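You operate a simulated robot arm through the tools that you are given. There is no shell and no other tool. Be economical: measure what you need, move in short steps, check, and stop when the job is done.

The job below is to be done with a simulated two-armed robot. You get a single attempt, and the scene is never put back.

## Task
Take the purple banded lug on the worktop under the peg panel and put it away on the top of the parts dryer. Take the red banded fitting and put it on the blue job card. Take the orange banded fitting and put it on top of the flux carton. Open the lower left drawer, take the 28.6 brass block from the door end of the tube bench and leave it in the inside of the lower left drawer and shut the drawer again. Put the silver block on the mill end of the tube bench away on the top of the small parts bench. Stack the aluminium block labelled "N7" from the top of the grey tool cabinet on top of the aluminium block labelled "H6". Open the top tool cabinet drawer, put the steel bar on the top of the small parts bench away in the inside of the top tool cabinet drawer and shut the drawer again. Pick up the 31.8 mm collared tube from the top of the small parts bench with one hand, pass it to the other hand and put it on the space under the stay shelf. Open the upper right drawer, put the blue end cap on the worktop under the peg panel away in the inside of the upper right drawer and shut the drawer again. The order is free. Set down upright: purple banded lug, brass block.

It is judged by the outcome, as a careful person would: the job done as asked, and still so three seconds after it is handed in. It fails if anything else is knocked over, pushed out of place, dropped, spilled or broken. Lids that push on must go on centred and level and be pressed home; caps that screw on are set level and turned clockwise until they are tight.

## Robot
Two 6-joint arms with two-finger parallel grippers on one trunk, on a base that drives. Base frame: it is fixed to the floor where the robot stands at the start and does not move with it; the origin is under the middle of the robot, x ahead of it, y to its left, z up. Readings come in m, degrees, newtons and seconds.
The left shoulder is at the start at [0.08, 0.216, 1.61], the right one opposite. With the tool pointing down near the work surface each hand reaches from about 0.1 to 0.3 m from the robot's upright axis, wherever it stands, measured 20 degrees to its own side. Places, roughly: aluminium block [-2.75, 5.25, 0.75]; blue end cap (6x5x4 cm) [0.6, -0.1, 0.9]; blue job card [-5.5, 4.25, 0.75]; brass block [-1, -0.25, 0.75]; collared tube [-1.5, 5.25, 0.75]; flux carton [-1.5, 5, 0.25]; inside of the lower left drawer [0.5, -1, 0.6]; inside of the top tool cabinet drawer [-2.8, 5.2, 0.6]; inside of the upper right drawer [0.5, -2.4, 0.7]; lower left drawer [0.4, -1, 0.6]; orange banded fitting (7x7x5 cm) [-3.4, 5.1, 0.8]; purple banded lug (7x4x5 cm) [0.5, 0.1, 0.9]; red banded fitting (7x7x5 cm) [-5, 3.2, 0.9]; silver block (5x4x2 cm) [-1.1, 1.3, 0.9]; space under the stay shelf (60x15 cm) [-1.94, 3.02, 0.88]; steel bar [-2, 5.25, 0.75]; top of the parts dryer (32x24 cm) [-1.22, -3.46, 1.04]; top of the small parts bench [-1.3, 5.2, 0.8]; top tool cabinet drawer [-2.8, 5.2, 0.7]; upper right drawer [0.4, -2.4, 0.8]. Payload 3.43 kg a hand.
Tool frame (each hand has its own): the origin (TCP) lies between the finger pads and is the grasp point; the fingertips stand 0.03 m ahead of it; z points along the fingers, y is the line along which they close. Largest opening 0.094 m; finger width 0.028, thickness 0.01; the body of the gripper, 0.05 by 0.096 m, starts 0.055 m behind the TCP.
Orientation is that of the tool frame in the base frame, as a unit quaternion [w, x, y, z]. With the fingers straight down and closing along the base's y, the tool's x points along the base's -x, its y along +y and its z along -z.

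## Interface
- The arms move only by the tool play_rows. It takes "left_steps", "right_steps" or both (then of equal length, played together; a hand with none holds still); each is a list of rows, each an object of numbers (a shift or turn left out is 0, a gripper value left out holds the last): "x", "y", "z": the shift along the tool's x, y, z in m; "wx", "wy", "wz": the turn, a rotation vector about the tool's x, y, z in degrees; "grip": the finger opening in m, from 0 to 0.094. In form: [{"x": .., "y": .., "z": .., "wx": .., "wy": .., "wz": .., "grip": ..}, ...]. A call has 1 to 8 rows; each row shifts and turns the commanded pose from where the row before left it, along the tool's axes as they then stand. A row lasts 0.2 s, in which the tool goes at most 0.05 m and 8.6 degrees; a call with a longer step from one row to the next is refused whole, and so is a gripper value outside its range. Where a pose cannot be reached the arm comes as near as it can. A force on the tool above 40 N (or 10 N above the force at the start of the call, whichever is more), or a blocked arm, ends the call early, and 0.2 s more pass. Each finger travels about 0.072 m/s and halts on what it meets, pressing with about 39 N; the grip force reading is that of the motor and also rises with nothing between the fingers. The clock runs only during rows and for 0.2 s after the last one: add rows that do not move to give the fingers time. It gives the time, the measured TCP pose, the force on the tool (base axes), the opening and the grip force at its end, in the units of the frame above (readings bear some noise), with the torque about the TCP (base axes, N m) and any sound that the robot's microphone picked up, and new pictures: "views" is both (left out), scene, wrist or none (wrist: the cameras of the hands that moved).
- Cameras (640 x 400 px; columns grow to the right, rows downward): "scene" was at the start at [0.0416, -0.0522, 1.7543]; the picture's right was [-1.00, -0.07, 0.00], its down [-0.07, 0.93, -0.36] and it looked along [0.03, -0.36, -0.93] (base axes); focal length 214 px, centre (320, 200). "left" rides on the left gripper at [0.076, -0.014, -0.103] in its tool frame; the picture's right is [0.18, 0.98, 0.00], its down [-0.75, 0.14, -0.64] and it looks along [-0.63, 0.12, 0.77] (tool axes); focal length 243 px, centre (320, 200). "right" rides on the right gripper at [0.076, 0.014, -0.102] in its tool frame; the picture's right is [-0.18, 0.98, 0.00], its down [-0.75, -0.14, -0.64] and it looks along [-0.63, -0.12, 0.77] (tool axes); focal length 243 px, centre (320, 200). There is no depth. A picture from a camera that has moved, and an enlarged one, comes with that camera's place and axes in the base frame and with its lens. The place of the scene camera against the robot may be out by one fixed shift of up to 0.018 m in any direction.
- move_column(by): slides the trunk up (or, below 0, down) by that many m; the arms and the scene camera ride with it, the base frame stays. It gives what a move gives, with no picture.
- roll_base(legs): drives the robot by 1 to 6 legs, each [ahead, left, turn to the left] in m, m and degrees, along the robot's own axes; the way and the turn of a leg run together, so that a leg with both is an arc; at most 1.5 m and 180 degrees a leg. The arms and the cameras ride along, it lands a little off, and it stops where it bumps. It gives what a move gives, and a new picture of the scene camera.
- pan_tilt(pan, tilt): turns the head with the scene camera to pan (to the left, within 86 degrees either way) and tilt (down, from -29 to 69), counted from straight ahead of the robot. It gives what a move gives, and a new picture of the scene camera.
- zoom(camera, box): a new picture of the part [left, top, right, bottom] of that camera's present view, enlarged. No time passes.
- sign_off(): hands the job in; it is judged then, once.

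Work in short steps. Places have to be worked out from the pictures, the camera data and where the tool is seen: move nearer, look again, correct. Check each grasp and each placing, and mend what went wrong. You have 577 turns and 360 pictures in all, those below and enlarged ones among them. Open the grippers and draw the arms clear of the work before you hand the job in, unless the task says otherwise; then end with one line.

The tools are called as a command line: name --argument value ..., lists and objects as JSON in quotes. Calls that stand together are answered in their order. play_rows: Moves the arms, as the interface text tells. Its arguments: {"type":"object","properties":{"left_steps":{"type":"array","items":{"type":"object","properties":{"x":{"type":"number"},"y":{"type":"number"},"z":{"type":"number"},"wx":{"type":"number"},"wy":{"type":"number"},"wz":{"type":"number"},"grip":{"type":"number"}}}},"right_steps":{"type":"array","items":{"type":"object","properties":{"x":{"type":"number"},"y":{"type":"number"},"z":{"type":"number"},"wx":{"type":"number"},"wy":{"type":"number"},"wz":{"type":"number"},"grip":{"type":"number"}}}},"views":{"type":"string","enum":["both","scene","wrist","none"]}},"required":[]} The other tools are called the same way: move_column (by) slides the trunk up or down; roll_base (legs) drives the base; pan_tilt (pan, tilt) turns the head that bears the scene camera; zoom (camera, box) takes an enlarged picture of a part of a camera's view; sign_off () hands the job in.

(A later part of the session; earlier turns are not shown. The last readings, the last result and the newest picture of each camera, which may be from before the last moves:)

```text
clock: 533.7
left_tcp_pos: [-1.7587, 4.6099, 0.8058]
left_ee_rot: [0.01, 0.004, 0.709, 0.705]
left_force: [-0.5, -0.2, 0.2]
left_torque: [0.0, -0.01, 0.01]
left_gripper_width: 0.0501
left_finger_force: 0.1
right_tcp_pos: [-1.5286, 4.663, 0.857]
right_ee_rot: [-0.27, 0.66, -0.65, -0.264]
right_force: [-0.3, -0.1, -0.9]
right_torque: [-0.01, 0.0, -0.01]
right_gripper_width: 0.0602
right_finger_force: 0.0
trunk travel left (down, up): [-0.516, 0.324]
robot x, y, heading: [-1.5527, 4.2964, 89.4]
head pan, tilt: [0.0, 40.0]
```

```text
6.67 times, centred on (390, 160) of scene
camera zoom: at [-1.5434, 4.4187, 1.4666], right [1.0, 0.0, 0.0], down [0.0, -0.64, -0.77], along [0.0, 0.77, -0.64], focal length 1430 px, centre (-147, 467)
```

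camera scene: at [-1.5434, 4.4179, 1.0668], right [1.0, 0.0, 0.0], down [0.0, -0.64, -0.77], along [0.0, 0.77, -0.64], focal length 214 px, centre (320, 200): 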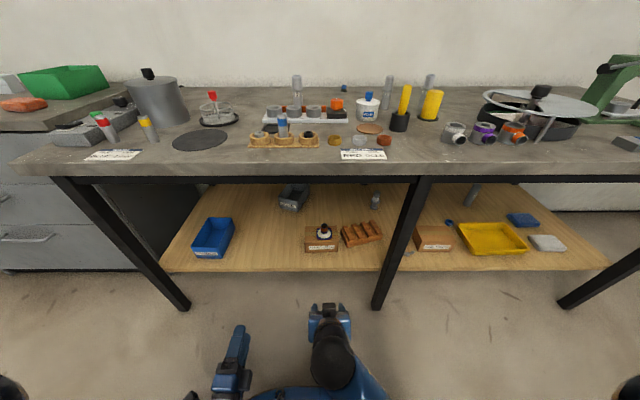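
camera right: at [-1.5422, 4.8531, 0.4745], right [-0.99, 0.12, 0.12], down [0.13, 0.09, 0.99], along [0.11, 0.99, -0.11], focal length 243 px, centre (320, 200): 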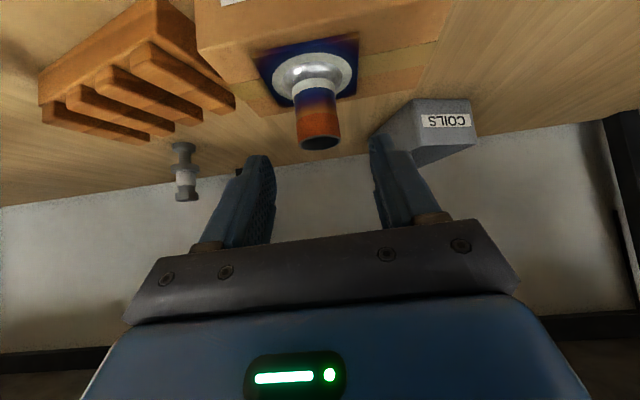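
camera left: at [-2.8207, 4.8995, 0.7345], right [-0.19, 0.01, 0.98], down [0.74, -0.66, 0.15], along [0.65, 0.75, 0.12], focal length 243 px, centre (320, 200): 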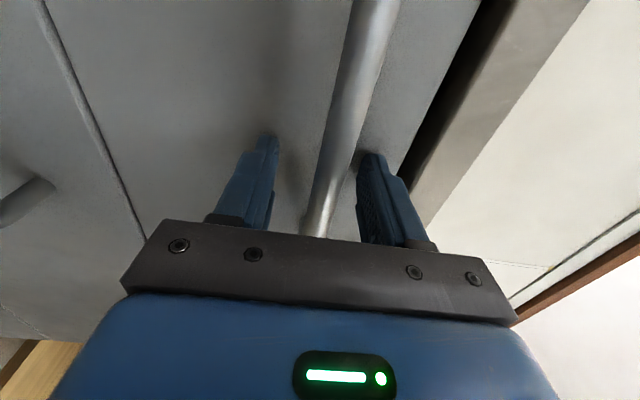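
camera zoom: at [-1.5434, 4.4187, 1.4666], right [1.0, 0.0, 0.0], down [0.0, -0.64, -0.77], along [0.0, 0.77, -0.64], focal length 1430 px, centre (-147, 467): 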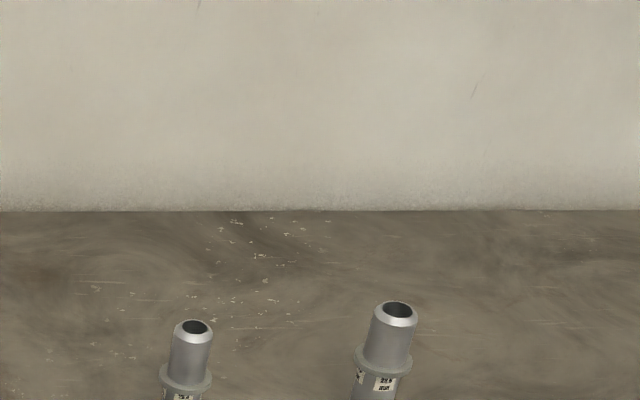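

zoom --camera "scene" --box '[285, 172, 325, 202]'

zoom --camera "scene" --box '[362, 170, 412, 204]'

```text
13.33 times, centred on (305, 187) of scene
camera zoom: at [-1.5434, 4.4187, 1.4666], right [1.0, 0.0, 0.0], down [0.0, -0.64, -0.77], along [0.0, 0.77, -0.64], focal length 2860 px, centre (520, 373)
```

zoom: 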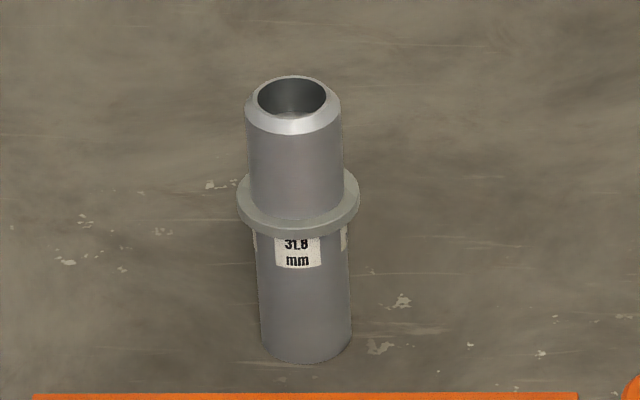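

```text
11.76 times, centred on (387, 187) of scene
camera zoom: at [-1.5434, 4.4187, 1.4666], right [1.0, 0.0, 0.0], down [0.0, -0.64, -0.77], along [0.0, 0.77, -0.64], focal length 2523 px, centre (-468, 353)
```

zoom: 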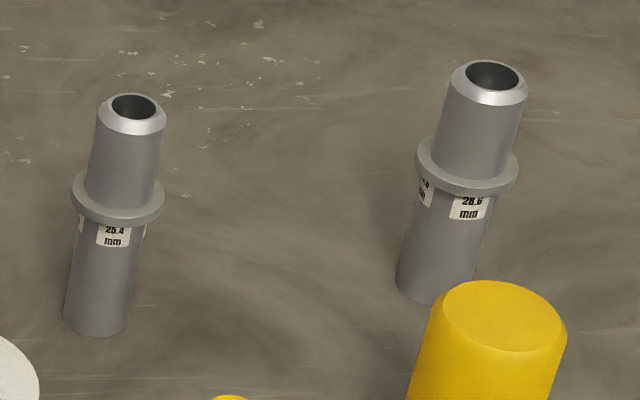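

The 31.8 mm tube is the left one, at ≈(−1.62, 5.208), ~10 cm tall. Return the right tool to straight down (lowering first for reach), then raise the trunk.

play_rows --right_steps '[{"x": 0.03, "z": 0.03}, {"x": 0.03, "z": 0.03}, {"x": 0.03, "z": 0.03}, {"wy": 8.5}, {"wy": 8.5}, {"wy": 8.5}, {"wy": 8.5}, {"wy": 8.5}]' --views "none"

move_column --by 0.26

```text
clock: 535.5
left_tcp_pos: [-1.7598, 4.6091, 0.8052]
left_ee_rot: [0.01, 0.004, 0.709, 0.705]
left_force: [-0.1, 0.6, 0.8]
left_torque: [0.01, 0.0, -0.01]
left_gripper_width: 0.05
left_finger_force: 0.1
right_tcp_pos: [-1.527, 4.6632, 0.7251]
right_ee_rot: [-0.016, 0.711, -0.703, -0.009]
right_force: [-0.5, -0.3, -0.2]
right_torque: [-0.05, 0.01, 0.01]
right_gripper_width: 0.06
right_finger_force: 0.0
right hand out of reach, approached as far as the arm can: row 8
trunk travel left (down, up): [-0.516, 0.324]
robot x, y, heading: [-1.5541, 4.2998, 89.6]
head pan, tilt: [0.0, 40.0]
```

```text
clock: 538.1
left_tcp_pos: [-1.76, 4.6092, 1.0644]
left_ee_rot: [0.01, 0.004, 0.71, 0.704]
left_force: [0.2, 0.7, 0.0]
left_torque: [-0.01, 0.01, 0.03]
left_gripper_width: 0.05
left_finger_force: 0.1
right_tcp_pos: [-1.5277, 4.663, 0.9857]
right_ee_rot: [-0.016, 0.71, -0.704, -0.008]
right_force: [0.0, -0.4, -0.1]
right_torque: [-0.04, -0.03, -0.02]
right_gripper_width: 0.0598
right_finger_force: 0.2
trunk travel left (down, up): [-0.776, 0.064]
robot x, y, heading: [-1.5511, 4.3024, 89.9]
head pan, tilt: [0.0, 40.0]
```

Strafe to the tube's x and drive to the bench, then extend over the tube.

roll_base --legs '[[0.22, 0.09, 0]]'

play_rows --right_steps '[{"x": -0.04, "z": -0.003, "wy": 2}, {"x": -0.04, "z": -0.003}, {"x": -0.04, "z": -0.003}, {"x": -0.04, "z": -0.003}, {"x": -0.04}, {}]' --views "wrist"

```text
clock: 539.9
left_tcp_pos: [-1.8446, 4.8316, 1.0671]
left_ee_rot: [0.008, 0.004, 0.709, 0.706]
left_force: [0.5, -0.1, -0.8]
left_torque: [0.05, 0.0, 0.03]
left_gripper_width: 0.0499
left_finger_force: 0.0
right_tcp_pos: [-1.6129, 4.8863, 0.9858]
right_ee_rot: [-0.017, 0.712, -0.702, -0.01]
right_force: [0.1, 0.5, 0.7]
right_torque: [0.06, 0.02, 0.02]
right_gripper_width: 0.0599
right_finger_force: 0.1
trunk travel left (down, up): [-0.776, 0.064]
robot x, y, heading: [-1.6391, 4.5265, 89.9]
head pan, tilt: [0.0, 40.0]
camera scene: at [-1.6284, 4.6401, 1.727], right [1.0, 0.0, 0.0], down [0.0, -0.64, -0.77], along [0.0, 0.77, -0.64], focal length 214 px, centre (320, 200)
```

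scene: 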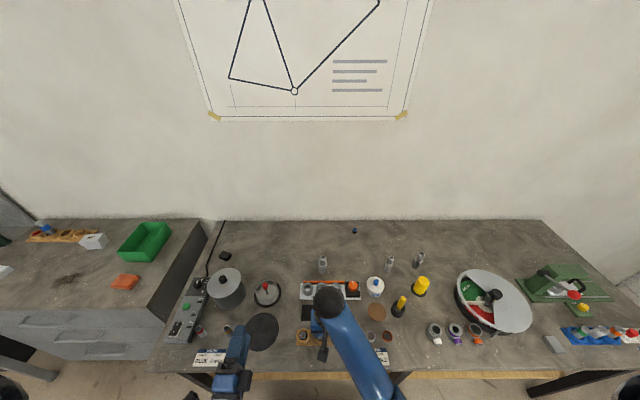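

```text
clock: 541.3
left_tcp_pos: [-1.8458, 4.835, 1.0644]
left_ee_rot: [0.008, 0.003, 0.71, 0.704]
left_force: [-0.2, 0.5, 0.0]
left_torque: [0.02, 0.0, 0.01]
left_gripper_width: 0.0499
left_finger_force: 0.0
right_tcp_pos: [-1.616, 5.0932, 0.993]
right_ee_rot: [-0.004, 0.711, -0.703, 0.003]
right_force: [-0.1, -0.6, 1.0]
right_torque: [0.03, 0.01, 0.01]
right_gripper_width: 0.06
right_finger_force: 0.0
right hand out of reach, approached as far as the arm can: row 1
trunk travel left (down, up): [-0.776, 0.064]
robot x, y, heading: [-1.6378, 4.527, 89.8]
head pan, tilt: [0.0, 40.0]
camera right: at [-1.6283, 5.016, 1.0945], right [-0.98, 0.17, -0.01], down [0.13, 0.75, 0.64], along [0.12, 0.63, -0.76], focal length 243 px, centre (320, 200)
```

right: 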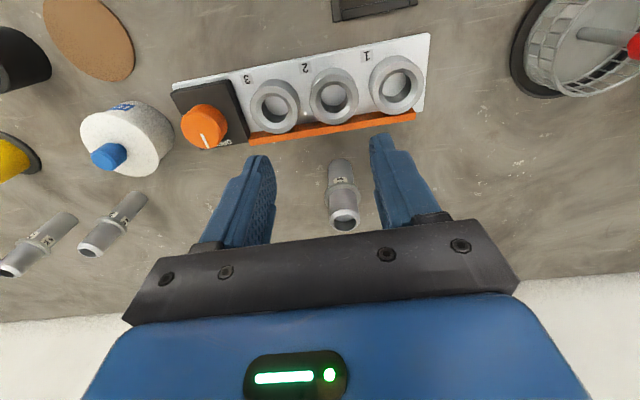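

Tube 31.8 located at (−1.622, 5.184). Move above it.

play_rows --right_steps '[{"x": -0.045, "y": 0.003}, {"x": -0.045, "y": 0.003}, {}]' --views "wrist"

```text
clock: 542.1
left_tcp_pos: [-1.8461, 4.8338, 1.065]
left_ee_rot: [0.009, 0.003, 0.709, 0.705]
left_force: [-0.4, -0.2, -0.4]
left_torque: [-0.04, 0.0, -0.01]
left_gripper_width: 0.05
left_finger_force: 0.1
right_tcp_pos: [-1.6225, 5.1818, 0.9946]
right_ee_rot: [-0.005, 0.711, -0.703, 0.003]
right_force: [0.0, -0.3, -0.2]
right_torque: [-0.03, -0.02, -0.02]
right_gripper_width: 0.0597
right_finger_force: 0.2
trunk travel left (down, up): [-0.776, 0.064]
robot x, y, heading: [-1.6339, 4.5247, 89.8]
head pan, tilt: [0.0, 40.0]
camera right: at [-1.6357, 5.1045, 1.0957], right [-0.98, 0.17, -0.01], down [0.13, 0.75, 0.65], along [0.12, 0.63, -0.76], focal length 243 px, centre (320, 200)
```

right: 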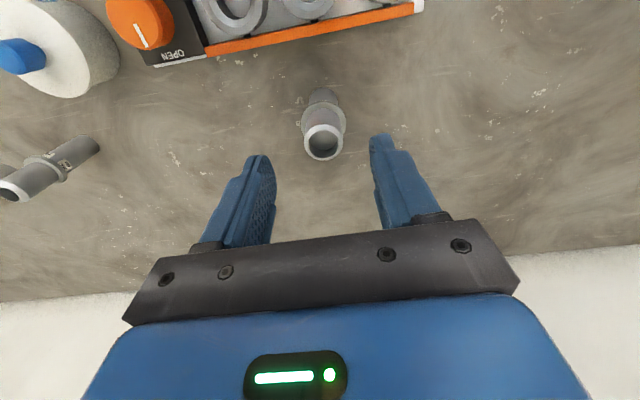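

Aligned. Lower the trunk 6 cm and check.

move_column --by -0.055

play_rows --right_steps '[{"x": -0.004}, {}]' --views "wrist"

```text
clock: 543.1
left_tcp_pos: [-1.8464, 4.8349, 1.0102]
left_ee_rot: [0.01, 0.004, 0.71, 0.705]
left_force: [0.2, 0.6, 1.8]
left_torque: [0.01, -0.02, 0.01]
left_gripper_width: 0.05
left_finger_force: 0.1
right_tcp_pos: [-1.6235, 5.1829, 0.9373]
right_ee_rot: [-0.004, 0.711, -0.703, 0.004]
right_force: [-0.2, -0.2, 0.1]
right_torque: [-0.01, -0.01, 0.01]
right_gripper_width: 0.0601
right_finger_force: 0.0
trunk travel left (down, up): [-0.721, 0.119]
robot x, y, heading: [-1.6373, 4.5272, 89.6]
head pan, tilt: [0.0, 40.0]
```

```text
clock: 543.7
left_tcp_pos: [-1.8468, 4.8348, 1.0104]
left_ee_rot: [0.01, 0.003, 0.711, 0.703]
left_force: [0.1, 0.0, 0.6]
left_torque: [-0.01, -0.02, 0.02]
left_gripper_width: 0.05
left_finger_force: 0.0
right_tcp_pos: [-1.6231, 5.1871, 0.9373]
right_ee_rot: [-0.004, 0.71, -0.704, 0.004]
right_force: [-0.1, -0.5, 0.3]
right_torque: [-0.02, -0.01, 0.0]
right_gripper_width: 0.0603
right_finger_force: 0.0
trunk travel left (down, up): [-0.721, 0.119]
robot x, y, heading: [-1.6412, 4.5238, 89.7]
head pan, tilt: [0.0, 40.0]
camera right: at [-1.6359, 5.1094, 1.0404], right [-0.98, 0.17, -0.01], down [0.13, 0.75, 0.64], along [0.12, 0.63, -0.77], focal length 243 px, centre (320, 200)
```

right: 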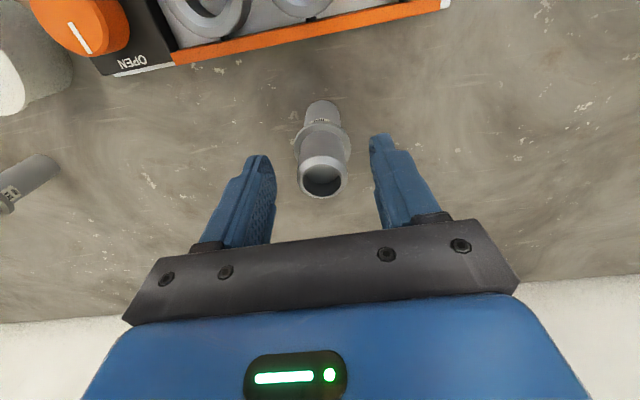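

Tube top is level with the TCP. Lower 8 mm and close above the collar.

play_rows --right_steps '[{"z": 0.007}, {"grip": 0.045}, {"grip": 0.03}, {"grip": 0.02}, {"grip": 0.015}, {}]' --views "wrist"

```text
clock: 545.1
left_tcp_pos: [-1.847, 4.835, 1.01]
left_ee_rot: [0.009, 0.004, 0.71, 0.704]
left_force: [0.3, -0.1, -0.3]
left_torque: [0.01, -0.02, 0.0]
left_gripper_width: 0.0498
left_finger_force: 0.0
right_tcp_pos: [-1.622, 5.1857, 0.9314]
right_ee_rot: [-0.004, 0.711, -0.703, 0.003]
right_force: [-0.4, -0.3, -0.7]
right_torque: [-0.01, 0.05, 0.02]
right_gripper_width: 0.0305
right_finger_force: 38.5
trunk travel left (down, up): [-0.721, 0.119]
robot x, y, heading: [-1.6392, 4.5255, 90.0]
head pan, tilt: [0.0, 40.0]
camera right: at [-1.6355, 5.1091, 1.033], right [-0.98, 0.17, -0.01], down [0.13, 0.75, 0.64], along [0.12, 0.63, -0.77], focal length 243 px, centre (320, 200)
```

right: 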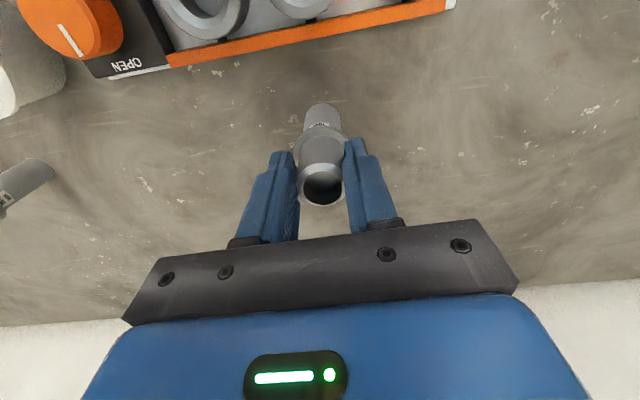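

Gripped (30.5 mm). Lift with the trunk and back away.

move_column --by 0.115

roll_base --legs '[[-0.22, 0, 0]]'

play_rows --right_steps '[{}]' --views "both"

```text
clock: 546.6
left_tcp_pos: [-1.8466, 4.8349, 1.1258]
left_ee_rot: [0.01, 0.004, 0.71, 0.704]
left_force: [0.6, -0.8, -0.2]
left_torque: [0.0, 0.02, -0.04]
left_gripper_width: 0.05
left_finger_force: 0.0
right_tcp_pos: [-1.6222, 5.1872, 1.0448]
right_ee_rot: [-0.003, 0.712, -0.703, 0.004]
right_force: [-0.4, 0.1, -0.9]
right_torque: [-0.02, -0.01, -0.05]
right_gripper_width: 0.0306
right_finger_force: 38.9
trunk travel left (down, up): [-0.836, 0.004]
robot x, y, heading: [-1.6369, 4.5257, 89.6]
head pan, tilt: [0.0, 40.0]
```

```text
clock: 548.2
left_tcp_pos: [-1.8466, 4.6198, 1.1225]
left_ee_rot: [0.01, 0.003, 0.711, 0.703]
left_force: [0.1, 0.3, 0.6]
left_torque: [0.01, -0.03, 0.01]
left_gripper_width: 0.05
left_finger_force: 0.0
right_tcp_pos: [-1.6225, 4.9715, 1.0424]
right_ee_rot: [-0.003, 0.712, -0.703, 0.005]
right_force: [-0.1, 0.0, -1.0]
right_torque: [-0.05, 0.04, 0.0]
right_gripper_width: 0.0303
right_finger_force: 38.8
trunk travel left (down, up): [-0.836, 0.004]
robot x, y, heading: [-1.6382, 4.3051, 89.8]
head pan, tilt: [0.0, 40.0]
camera scene: at [-1.6311, 4.4322, 1.786], right [1.0, 0.0, 0.0], down [0.0, -0.65, -0.76], along [0.0, 0.76, -0.65], focal length 214 px, centre (320, 200)
```

scene: 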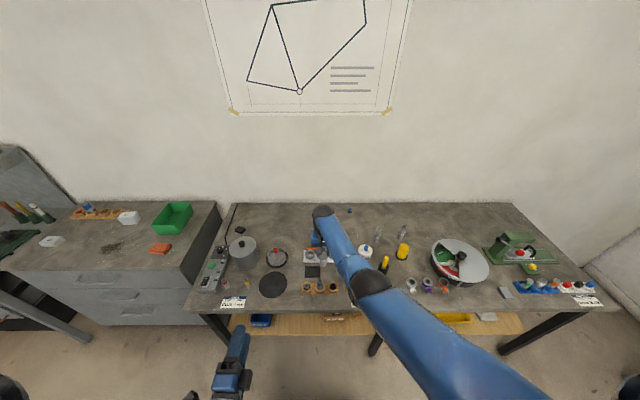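

```text
clock: 548.6
left_tcp_pos: [-1.8474, 4.6116, 1.1264]
left_ee_rot: [0.009, 0.003, 0.71, 0.705]
left_force: [-0.2, 0.8, -0.9]
left_torque: [0.01, -0.03, 0.02]
left_gripper_width: 0.05
left_finger_force: 0.0
right_tcp_pos: [-1.6229, 4.9633, 1.047]
right_ee_rot: [-0.004, 0.711, -0.703, 0.003]
right_force: [-0.9, 0.0, -1.5]
right_torque: [0.0, -0.03, 0.01]
right_gripper_width: 0.0305
right_finger_force: 38.8
trunk travel left (down, up): [-0.836, 0.004]
robot x, y, heading: [-1.6407, 4.3074, 89.8]
head pan, tilt: [0.0, 40.0]
camera scene: at [-1.6311, 4.4214, 1.7869], right [1.0, 0.0, 0.0], down [0.0, -0.64, -0.77], along [0.0, 0.77, -0.64], focal length 214 px, centre (320, 200)
camera right: at [-1.6361, 4.8868, 1.1489], right [-0.98, 0.17, -0.01], down [0.13, 0.75, 0.64], along [0.12, 0.63, -0.76], focal length 243 px, centre (320, 200)
```

scene: 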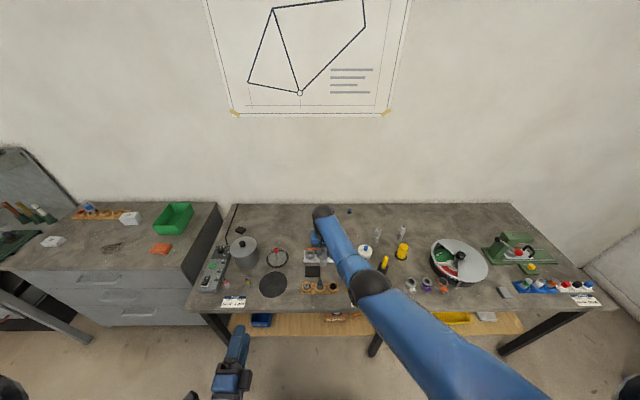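
right: 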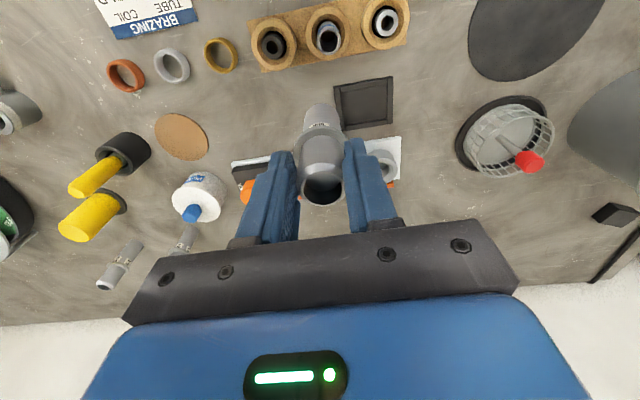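

Prepare the hand-over: retract the right hand to ~0.48 m ahead, and roll the left tool back so it closes horizontally.

play_rows --right_steps '[{"x": 0.044}, {"x": 0.044}, {"x": 0.044}, {"x": 0.04}, {}, {}, {}, {}]' --left_steps '[{"wz": -8.5, "z": -0.01}, {"wz": -8.5, "z": -0.01}, {"wz": -8.5}, {"wz": -8.5}, {"wz": -8.5}, {"wz": -8.5}, {"wz": -8.5}, {"wz": -8.5}]' --views "none"

play_rows --left_steps '[{"wz": -8.5}, {"wz": -8.5}, {"wz": -5, "grip": 0.08}, {"x": 0.04}, {"x": 0.04}, {"x": 0.04}, {}]' --views "both"

```text
clock: 550.5
left_tcp_pos: [-1.8463, 4.5942, 1.1254]
left_ee_rot: [0.402, -0.395, 0.589, 0.579]
left_force: [0.1, -0.6, -0.5]
left_torque: [-0.02, -0.01, 0.01]
left_gripper_width: 0.0501
left_finger_force: 0.0
right_tcp_pos: [-1.6212, 4.7931, 1.0445]
right_ee_rot: [-0.003, 0.711, -0.703, 0.004]
right_force: [-0.5, -0.3, -1.3]
right_torque: [0.01, 0.01, 0.0]
right_gripper_width: 0.0305
right_finger_force: 39.0
trunk travel left (down, up): [-0.836, 0.004]
robot x, y, heading: [-1.6406, 4.3043, 89.8]
head pan, tilt: [0.0, 40.0]
```

```text
clock: 552.0
left_tcp_pos: [-1.8437, 4.5946, 1.005]
left_ee_rot: [0.504, -0.5, 0.504, 0.492]
left_force: [0.5, 0.1, 0.3]
left_torque: [0.02, 0.01, 0.04]
left_gripper_width: 0.0801
left_finger_force: 0.0
right_tcp_pos: [-1.6219, 4.7934, 1.0435]
right_ee_rot: [-0.004, 0.711, -0.703, 0.004]
right_force: [0.1, 0.5, -0.9]
right_torque: [-0.02, -0.01, 0.03]
right_gripper_width: 0.0305
right_finger_force: 39.1
trunk travel left (down, up): [-0.836, 0.004]
robot x, y, heading: [-1.64, 4.3069, 89.9]
head pan, tilt: [0.0, 40.0]
camera scene: at [-1.6311, 4.4247, 1.7866], right [1.0, 0.0, 0.0], down [0.0, -0.64, -0.77], along [0.0, 0.77, -0.64], focal length 214 px, centre (320, 200)
camera left: at [-1.8312, 4.4932, 0.9305], right [-0.98, 0.02, -0.19], down [-0.16, -0.63, 0.76], along [-0.11, 0.77, 0.62], focal length 243 px, centre (320, 200)
```

scene: 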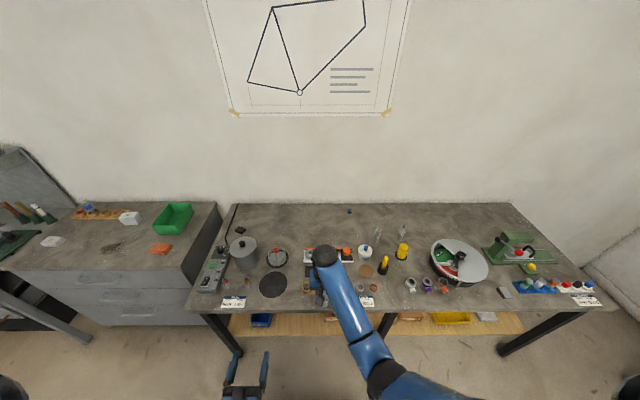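
left: 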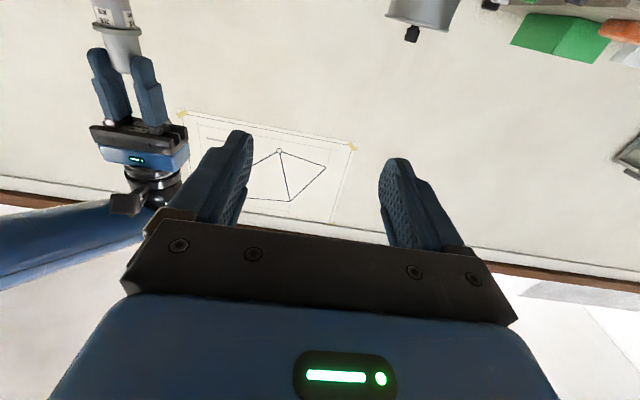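

Left hand is ready. Move it laterally and down in front of the tube's lower part.

play_rows --left_steps '[{"y": -0.045, "x": 0.01}, {"y": -0.045, "x": 0.01}, {"y": -0.045, "x": 0.01}, {"y": -0.045, "x": 0.01}, {"y": -0.04, "x": 0.003}, {}]' --views "wrist"

```text
clock: 553.0
left_tcp_pos: [-1.7827, 4.5912, 0.9463]
left_ee_rot: [0.455, -0.451, 0.548, 0.537]
left_force: [-0.1, -0.4, -0.3]
left_torque: [-0.02, 0.01, 0.02]
left_gripper_width: 0.0802
left_finger_force: 0.1
right_tcp_pos: [-1.6223, 4.7918, 1.0421]
right_ee_rot: [-0.005, 0.711, -0.703, 0.004]
right_force: [-0.3, -0.2, -0.5]
right_torque: [-0.02, 0.04, -0.01]
right_gripper_width: 0.0303
right_finger_force: 39.1
trunk travel left (down, up): [-0.836, 0.004]
robot x, y, heading: [-1.6389, 4.3088, 89.9]
head pan, tilt: [0.0, 40.0]
stopped in row 4 (left hand): the arm was blocked; the commanded pose is now the measured one
camera left: at [-1.7837, 4.4878, 0.8699], right [-1.0, 0.02, -0.01], down [-0.01, -0.64, 0.77], along [0.01, 0.77, 0.64], focal length 243 px, centre (320, 200)
```

left: 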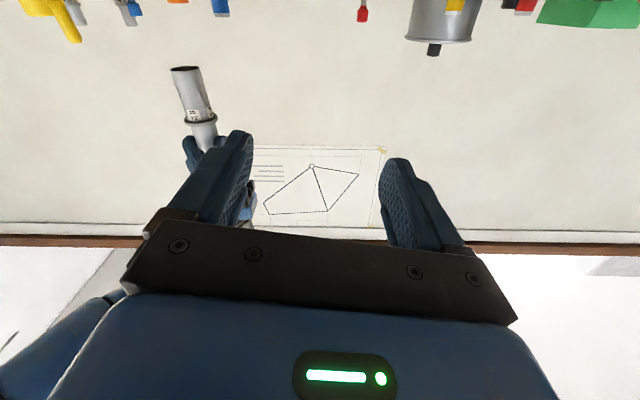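

The left arm was too close to the body. I move the right hand farther ahead, and the left forward first, before going lateral.

play_rows --right_steps '[{"x": -0.03}, {"x": -0.03}, {"x": -0.03}, {"x": -0.03}, {"x": -0.02}]' --left_steps '[{"z": 0.03}, {"z": 0.03, "wz": -5}, {"z": 0.03, "wz": -5}, {"z": 0.03}, {}]' --views "none"

play_rows --left_steps '[{"y": -0.04}, {"y": -0.04}, {"y": -0.04}, {"y": -0.035}, {}]' --views "both"

```text
clock: 554.2
left_tcp_pos: [-1.7778, 4.7122, 0.9458]
left_ee_rot: [0.5, -0.497, 0.507, 0.495]
left_force: [0.8, -0.1, -0.7]
left_torque: [-0.01, 0.03, -0.02]
left_gripper_width: 0.0799
left_finger_force: 0.2
right_tcp_pos: [-1.6221, 4.9343, 1.0442]
right_ee_rot: [-0.003, 0.712, -0.702, 0.004]
right_force: [0.3, 0.0, -1.2]
right_torque: [-0.03, -0.03, 0.01]
right_gripper_width: 0.0305
right_finger_force: 38.8
trunk travel left (down, up): [-0.836, 0.004]
robot x, y, heading: [-1.6373, 4.3065, 89.4]
head pan, tilt: [0.0, 40.0]
```

```text
clock: 555.4
left_tcp_pos: [-1.6257, 4.7096, 0.9462]
left_ee_rot: [0.501, -0.496, 0.508, 0.495]
left_force: [0.4, 0.2, 0.1]
left_torque: [-0.04, -0.01, -0.01]
left_gripper_width: 0.0802
left_finger_force: 0.1
right_tcp_pos: [-1.6226, 4.9337, 1.0458]
right_ee_rot: [-0.004, 0.71, -0.704, 0.004]
right_force: [0.2, 0.3, -1.5]
right_torque: [-0.05, 0.0, -0.02]
right_gripper_width: 0.0304
right_finger_force: 39.2
trunk travel left (down, up): [-0.836, 0.004]
robot x, y, heading: [-1.6368, 4.3058, 89.8]
head pan, tilt: [0.0, 40.0]
camera scene: at [-1.6312, 4.4252, 1.7866], right [1.0, 0.0, 0.0], down [0.0, -0.64, -0.77], along [0.0, 0.77, -0.64], focal length 214 px, centre (320, 200)
camera left: at [-1.6139, 4.6064, 0.8713], right [-0.98, 0.01, -0.18], down [-0.15, -0.63, 0.76], along [-0.1, 0.77, 0.62], focal length 243 px, centre (320, 200)
```

scene: 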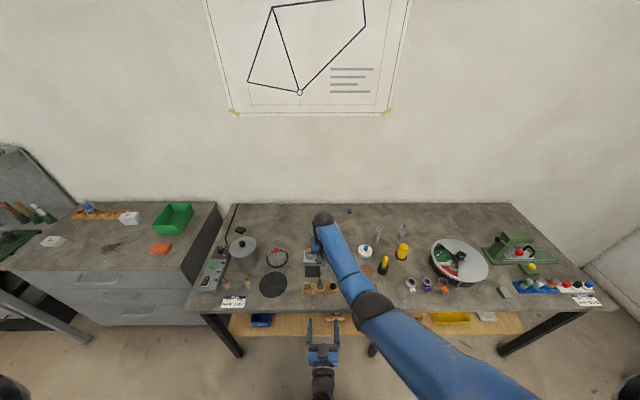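
left: 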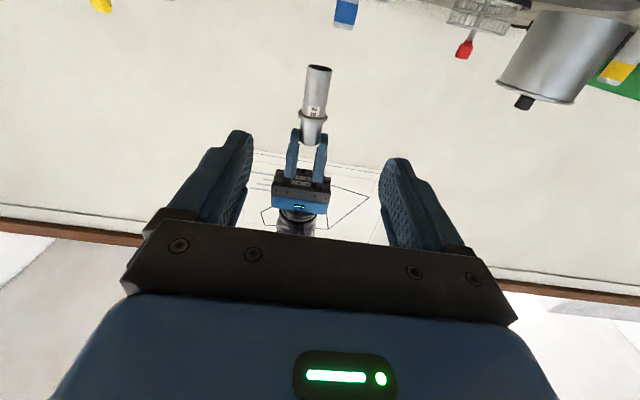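

Tube is centred between the left fingers. Raise 1.8 cm, advance in two stages.

play_rows --left_steps '[{"x": -0.018, "z": 0.03}, {"z": 0.04}, {"z": 0.04}, {"z": 0.03}, {}]' --views "wrist"

```text
clock: 556.6
left_tcp_pos: [-1.6199, 4.8477, 0.9618]
left_ee_rot: [0.5, -0.497, 0.508, 0.495]
left_force: [-0.8, -0.2, 0.4]
left_torque: [-0.02, 0.02, 0.0]
left_gripper_width: 0.0801
left_finger_force: 0.0
right_tcp_pos: [-1.6219, 4.9335, 1.0448]
right_ee_rot: [-0.003, 0.711, -0.704, 0.004]
right_force: [0.0, 0.3, -0.4]
right_torque: [0.01, -0.03, -0.03]
right_gripper_width: 0.0304
right_finger_force: 38.7
trunk travel left (down, up): [-0.836, 0.004]
robot x, y, heading: [-1.6383, 4.3061, 89.9]
head pan, tilt: [0.0, 40.0]
camera left: at [-1.6088, 4.7449, 0.8873], right [-0.98, 0.01, -0.18], down [-0.15, -0.63, 0.76], along [-0.1, 0.77, 0.63], focal length 243 px, centre (320, 200)
```

left: 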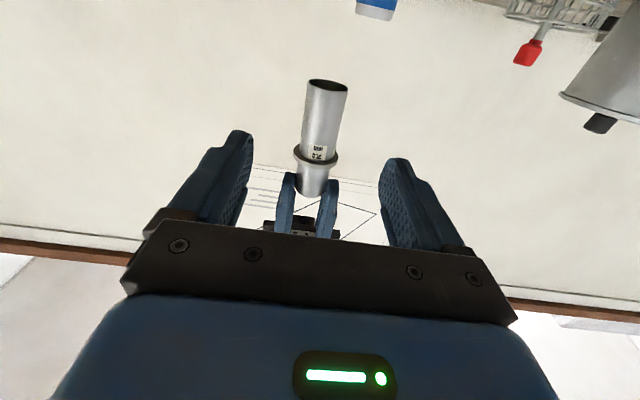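

Perfectly aligned at mid lower part. Advance the last 8.6 cm and close the left hand.

play_rows --left_steps '[{"z": 0.03}, {"z": 0.03}, {"z": 0.025}, {}, {"grip": 0.06}, {"grip": 0.045}, {"grip": 0.034}, {"grip": 0.02}]' --views "none"

play_rows --left_steps '[{}, {}]' --views "wrist"

```text
clock: 558.4
left_tcp_pos: [-1.6206, 4.9336, 0.9612]
left_ee_rot: [0.501, -0.497, 0.506, 0.496]
left_force: [-1.7, -14.0, 6.4]
left_torque: [0.22, -0.37, 0.07]
left_gripper_width: 0.0311
left_finger_force: 39.0
right_tcp_pos: [-1.6222, 4.9334, 1.046]
right_ee_rot: [-0.005, 0.711, -0.704, 0.002]
right_force: [1.5, 13.4, -7.3]
right_torque: [0.96, 0.22, -0.04]
right_gripper_width: 0.0308
right_finger_force: 38.7
trunk travel left (down, up): [-0.836, 0.004]
robot x, y, heading: [-1.6387, 4.3048, 89.7]
head pan, tilt: [0.0, 40.0]
```

```text
clock: 559.0
left_tcp_pos: [-1.6216, 4.9335, 0.9605]
left_ee_rot: [0.5, -0.497, 0.507, 0.496]
left_force: [-3.0, -23.8, 7.4]
left_torque: [1.1, -0.42, 0.06]
left_gripper_width: 0.0311
left_finger_force: 38.7
right_tcp_pos: [-1.6213, 4.9334, 1.0453]
right_ee_rot: [-0.005, 0.71, -0.704, 0.002]
right_force: [3.9, 22.2, -8.2]
right_torque: [0.84, 0.16, -0.07]
right_gripper_width: 0.0304
right_finger_force: 39.0
trunk travel left (down, up): [-0.836, 0.004]
robot x, y, heading: [-1.6423, 4.3085, 89.7]
head pan, tilt: [0.0, 40.0]
camera left: at [-1.6093, 4.8309, 0.8863], right [-0.98, 0.01, -0.18], down [-0.15, -0.63, 0.76], along [-0.1, 0.77, 0.63], focal length 243 px, centre (320, 200)
```

left: 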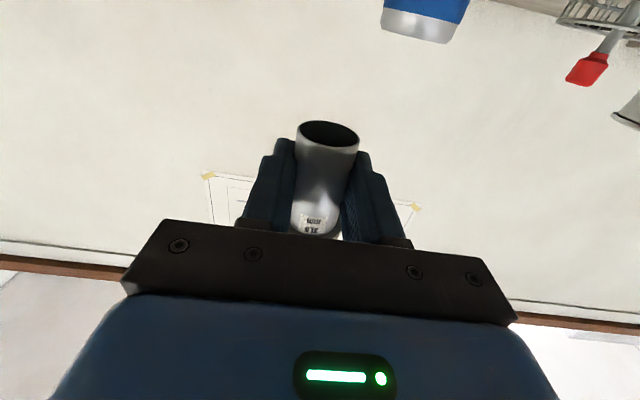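

Left holds it. Open the right hand and lift it away.

play_rows --right_steps '[{"grip": 0.04}, {"grip": 0.052}, {}, {"z": -0.02}, {"z": -0.03}, {"z": -0.02}]' --views "wrist"

```text
clock: 560.4
left_tcp_pos: [-1.6205, 4.9347, 0.9619]
left_ee_rot: [0.5, -0.497, 0.508, 0.496]
left_force: [0.4, 0.0, -0.2]
left_torque: [0.0, -0.02, 0.0]
left_gripper_width: 0.0308
left_finger_force: 39.2
right_tcp_pos: [-1.6237, 4.9328, 1.1161]
right_ee_rot: [-0.004, 0.71, -0.704, 0.004]
right_force: [-0.6, -0.1, 0.1]
right_torque: [0.02, 0.02, -0.02]
right_gripper_width: 0.0518
right_finger_force: 0.2
trunk travel left (down, up): [-0.836, 0.004]
robot x, y, heading: [-1.6423, 4.3057, 89.8]
head pan, tilt: [0.0, 40.0]
camera right: at [-1.6369, 4.8556, 1.2169], right [-0.98, 0.17, -0.01], down [0.13, 0.76, 0.64], along [0.12, 0.63, -0.77], focal length 243 px, centre (320, 200)
```

right: 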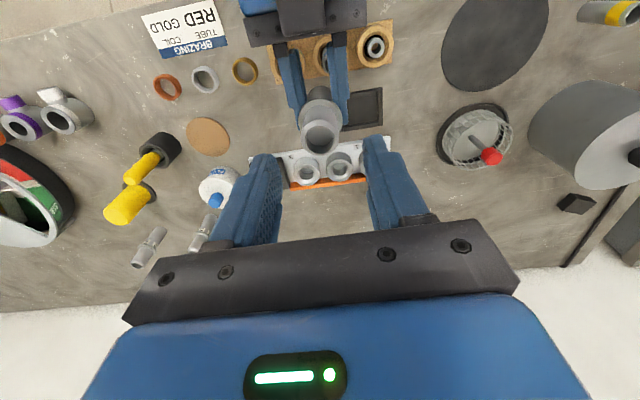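

Hand-over done. Move the right hand away to the right, retract both hands from the bench.

play_rows --right_steps '[{"x": 0.03, "y": -0.03, "z": -0.01}, {"x": 0.035, "y": -0.03}, {"x": 0.035, "y": -0.03}, {"x": 0.035, "y": -0.03}, {"x": 0.035, "y": -0.03}, {"x": 0.035, "y": -0.02}]' --views "none"

play_rows --left_steps '[{"z": -0.04}, {"z": -0.04}, {"z": -0.04}, {"z": -0.04}, {"z": -0.04}]' --views "none"

roll_base --legs '[[0, -0.75, 0], [-0.25, 0, 0], [0, 0, 90]]'

pan_tilt --pan 30 --tilt 30

```text
clock: 561.8
left_tcp_pos: [-1.62, 4.9331, 0.9621]
left_ee_rot: [0.501, -0.496, 0.507, 0.496]
left_force: [-0.9, -0.4, -0.7]
left_torque: [-0.02, -0.01, 0.0]
left_gripper_width: 0.0305
left_finger_force: 39.3
right_tcp_pos: [-1.4592, 4.767, 1.0471]
right_ee_rot: [-0.007, 0.711, -0.703, 0.002]
right_force: [-1.0, 0.4, 0.1]
right_torque: [0.01, 0.0, 0.02]
right_gripper_width: 0.0519
right_finger_force: 0.1
right hand out of reach, approached as far as the arm can: row 2, 3, 4, 5, 6
trunk travel left (down, up): [-0.836, 0.004]
robot x, y, heading: [-1.635, 4.3054, 89.6]
head pan, tilt: [0.0, 40.0]
```

```text
clock: 563.0
left_tcp_pos: [-1.6256, 4.7308, 0.9625]
left_ee_rot: [0.501, -0.497, 0.507, 0.496]
left_force: [-0.2, 0.4, -1.4]
left_torque: [-0.02, 0.03, 0.03]
left_gripper_width: 0.0308
left_finger_force: 39.0
right_tcp_pos: [-1.4594, 4.7671, 1.0468]
right_ee_rot: [-0.006, 0.711, -0.703, 0.002]
right_force: [0.5, 0.5, -0.9]
right_torque: [0.01, 0.01, -0.01]
right_gripper_width: 0.0519
right_finger_force: 0.1
trunk travel left (down, up): [-0.836, 0.004]
robot x, y, heading: [-1.6379, 4.3082, 89.6]
head pan, tilt: [0.0, 40.0]
```

```text
clock: 572.4
left_tcp_pos: [-1.3224, 4.0673, 0.9618]
left_ee_rot: [-0.011, 0.71, -0.016, -0.704]
left_force: [-0.6, 0.3, -0.1]
left_torque: [0.03, -0.02, 0.02]
left_gripper_width: 0.0305
left_finger_force: 39.2
right_tcp_pos: [-1.3528, 4.232, 1.0457]
right_ee_rot: [-0.005, 1.0, -0.005, -0.001]
right_force: [0.3, -0.6, -0.5]
right_torque: [0.05, -0.03, 0.05]
right_gripper_width: 0.052
right_finger_force: 0.2
trunk travel left (down, up): [-0.836, 0.004]
robot x, y, heading: [-0.8956, 4.0429, 178.8]
head pan, tilt: [0.0, 40.0]
camera scene: at [-1.0029, 4.051, 1.7866], right [0.03, 1.0, 0.0], down [0.64, -0.02, -0.77], along [-0.77, 0.02, -0.64], focal length 214 px, centre (320, 200)
```

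scene: 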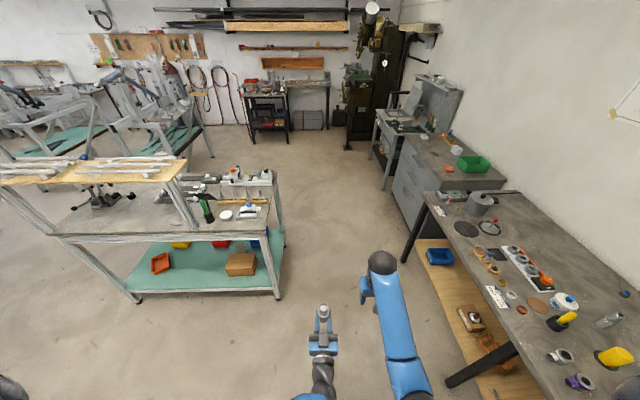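

```text
clock: 573.3
left_tcp_pos: [-1.3208, 4.066, 0.9611]
left_ee_rot: [-0.011, 0.71, -0.016, -0.704]
left_force: [0.4, -0.4, -2.0]
left_torque: [-0.02, -0.04, 0.0]
left_gripper_width: 0.0306
left_finger_force: 38.8
right_tcp_pos: [-1.3532, 4.2326, 1.0477]
right_ee_rot: [-0.005, 1.0, -0.006, -0.002]
right_force: [-0.6, 0.4, -0.2]
right_torque: [-0.02, -0.04, 0.0]
right_gripper_width: 0.0521
right_finger_force: 0.0
trunk travel left (down, up): [-0.836, 0.004]
robot x, y, heading: [-0.8941, 4.0455, 178.9]
head pan, tilt: [30.0, 30.0]
camera scene: at [-0.9976, 4.0053, 1.8019], right [-0.48, 0.88, 0.0], down [0.44, 0.24, -0.87], along [-0.76, -0.41, -0.5], focal length 214 px, centre (320, 200)
```

scene: 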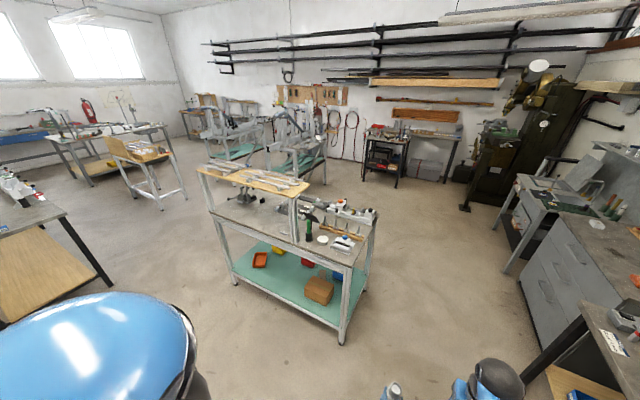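

The cart with the stay shelf lies at x −2.4…−1.84, y 2.57…3.75; the target strip is along its east edge. Strafe south and look straight at it.

roll_base --legs '[[0, 1.02, 0]]'

pan_tilt --pan 0 --tilt 30

zoom --camera "scene" --box '[150, 140, 490, 350]'

```text
clock: 578.6
left_tcp_pos: [-1.3477, 3.0429, 0.9611]
left_ee_rot: [-0.011, 0.71, -0.016, -0.704]
left_force: [0.3, 0.4, -1.3]
left_torque: [0.01, -0.01, 0.02]
left_gripper_width: 0.0307
left_finger_force: 38.9
right_tcp_pos: [-1.3793, 3.2107, 1.046]
right_ee_rot: [-0.004, 1.0, -0.005, -0.002]
right_force: [0.4, 0.1, -0.6]
right_torque: [-0.04, -0.01, -0.01]
right_gripper_width: 0.052
right_finger_force: 0.1
trunk travel left (down, up): [-0.836, 0.004]
robot x, y, heading: [-0.9205, 3.0224, 178.5]
head pan, tilt: [30.0, 30.0]
camera scene: at [-1.0234, 2.9837, 1.802], right [-0.48, 0.88, 0.0], down [0.44, 0.24, -0.87], along [-0.76, -0.41, -0.5], focal length 214 px, centre (320, 200)
```

scene: 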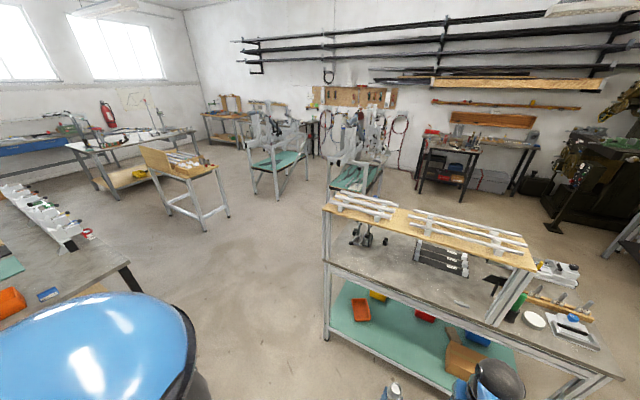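

```text
clock: 579.5
left_tcp_pos: [-1.348, 3.0424, 0.9611]
left_ee_rot: [-0.011, 0.711, -0.015, -0.703]
left_force: [0.5, 0.5, -0.3]
left_torque: [0.01, -0.01, -0.01]
left_gripper_width: 0.0303
left_finger_force: 38.9
right_tcp_pos: [-1.3792, 3.209, 1.0474]
right_ee_rot: [-0.005, 1.0, -0.006, -0.003]
right_force: [-0.3, 0.2, -0.5]
right_torque: [0.0, 0.03, -0.02]
right_gripper_width: 0.0521
right_finger_force: 0.1
trunk travel left (down, up): [-0.836, 0.004]
robot x, y, heading: [-0.919, 3.018, 178.6]
head pan, tilt: [0.0, 30.0]
camera scene: at [-1.0344, 3.027, 1.802], right [0.02, 1.0, 0.0], down [0.5, -0.01, -0.87], along [-0.87, 0.02, -0.5], focal length 214 px, centre (320, 200)
```

scene: 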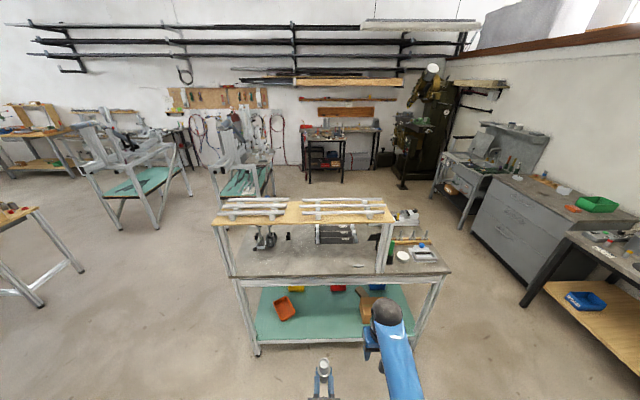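

```text
1.88 times, centred on (320, 245) of scene
camera zoom: at [-1.0344, 3.027, 1.802], right [0.02, 1.0, 0.0], down [0.5, -0.01, -0.87], along [-0.87, 0.02, -0.5], focal length 404 px, centre (320, 115)
```

zoom: 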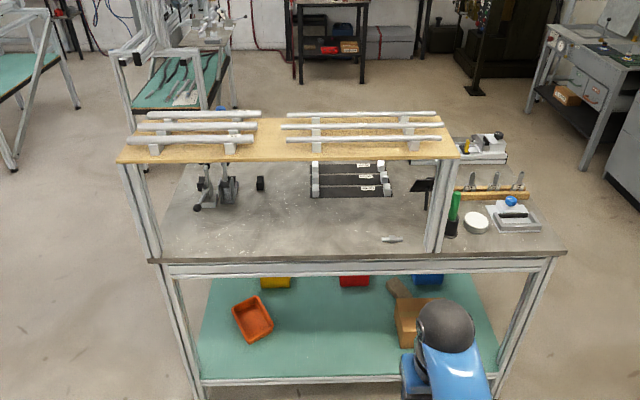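

The strip under the stay shelf is free. First retract the right hand and straighten heading; then drive the left hand in to the front of the strip.

play_rows --right_steps '[{"x": 0.04, "y": -0.02, "z": 0.01}, {"x": 0.04, "y": -0.02, "z": 0.01}, {"x": 0.04, "y": -0.02, "z": 0.01}, {"x": 0.03, "y": -0.02, "z": 0.01}, {}]' --left_steps '[{"z": 0.04}, {"z": 0.04}, {"z": 0.04}, {"z": 0.04}, {"z": 0.03}]' --views "none"

roll_base --legs '[[0.15, 0.03, 1.4]]'

pan_tilt --pan 0 --tilt 45

```text
clock: 580.7
left_tcp_pos: [-1.54, 3.0528, 0.9566]
left_ee_rot: [-0.011, 0.71, -0.016, -0.704]
left_force: [-0.2, -1.1, -2.1]
left_torque: [0.0, 0.02, -0.02]
left_gripper_width: 0.0304
left_finger_force: 39.1
right_tcp_pos: [-1.2299, 3.2892, 1.0094]
right_ee_rot: [-0.005, 1.0, -0.004, -0.002]
right_force: [-0.4, 1.0, -0.3]
right_torque: [0.0, -0.02, 0.0]
right_gripper_width: 0.0522
right_finger_force: 0.1
trunk travel left (down, up): [-0.836, 0.004]
robot x, y, heading: [-0.9221, 3.0231, 178.5]
head pan, tilt: [0.0, 30.0]
```

```text
clock: 582.1
left_tcp_pos: [-1.6861, 3.0095, 0.9583]
left_ee_rot: [-0.002, 0.709, -0.006, -0.705]
left_force: [0.1, -0.4, 0.1]
left_torque: [-0.01, -0.02, 0.0]
left_gripper_width: 0.0307
left_finger_force: 39.4
right_tcp_pos: [-1.3821, 3.2542, 1.0099]
right_ee_rot: [-0.005, 1.0, 0.008, -0.004]
right_force: [0.0, -0.2, -0.1]
right_torque: [-0.01, -0.01, -0.02]
right_gripper_width: 0.0519
right_finger_force: 0.0
trunk travel left (down, up): [-0.836, 0.004]
robot x, y, heading: [-1.07, 2.9936, -179.7]
head pan, tilt: [0.0, 30.0]
camera scene: at [-1.1795, 2.9979, 1.8024], right [0.0, 1.0, 0.0], down [0.5, 0.0, -0.87], along [-0.87, 0.0, -0.5], focal length 214 px, centre (320, 200)
```

scene: 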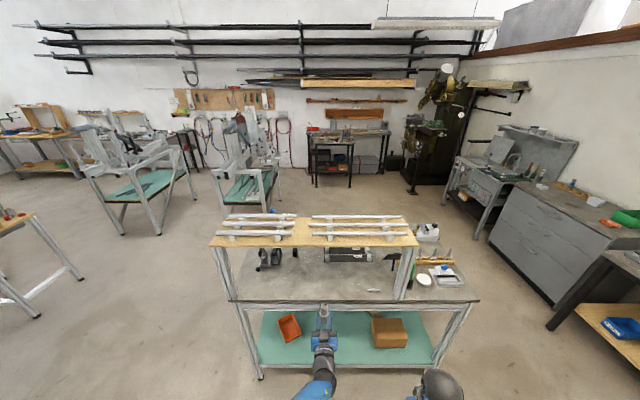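

```text
clock: 582.9
left_tcp_pos: [-1.6893, 3.0088, 0.9565]
left_ee_rot: [-0.002, 0.71, -0.006, -0.704]
left_force: [0.3, 0.1, -1.1]
left_torque: [-0.02, 0.0, -0.01]
left_gripper_width: 0.0304
left_finger_force: 39.3
right_tcp_pos: [-1.3837, 3.2524, 1.0094]
right_ee_rot: [-0.005, 1.0, 0.008, -0.002]
right_force: [-0.2, 0.0, 0.3]
right_torque: [0.0, -0.02, 0.04]
right_gripper_width: 0.0518
right_finger_force: 0.1
trunk travel left (down, up): [-0.836, 0.004]
robot x, y, heading: [-1.0701, 2.9924, -180.2]
head pan, tilt: [0.0, 45.0]
camera scene: at [-1.175, 2.9966, 1.7794], right [0.0, 1.0, 0.0], down [0.71, 0.0, -0.71], along [-0.71, 0.0, -0.71], focal length 214 px, centre (320, 200)
```

scene: 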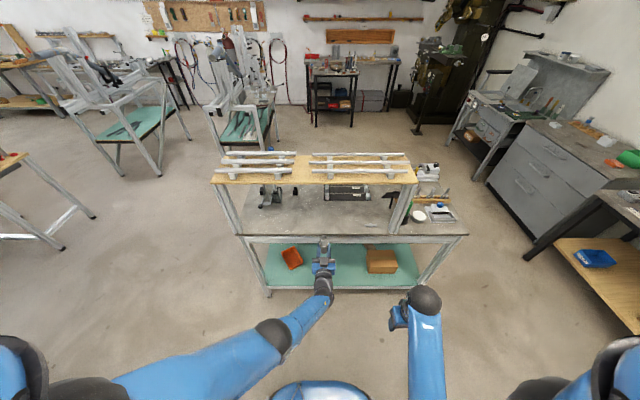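

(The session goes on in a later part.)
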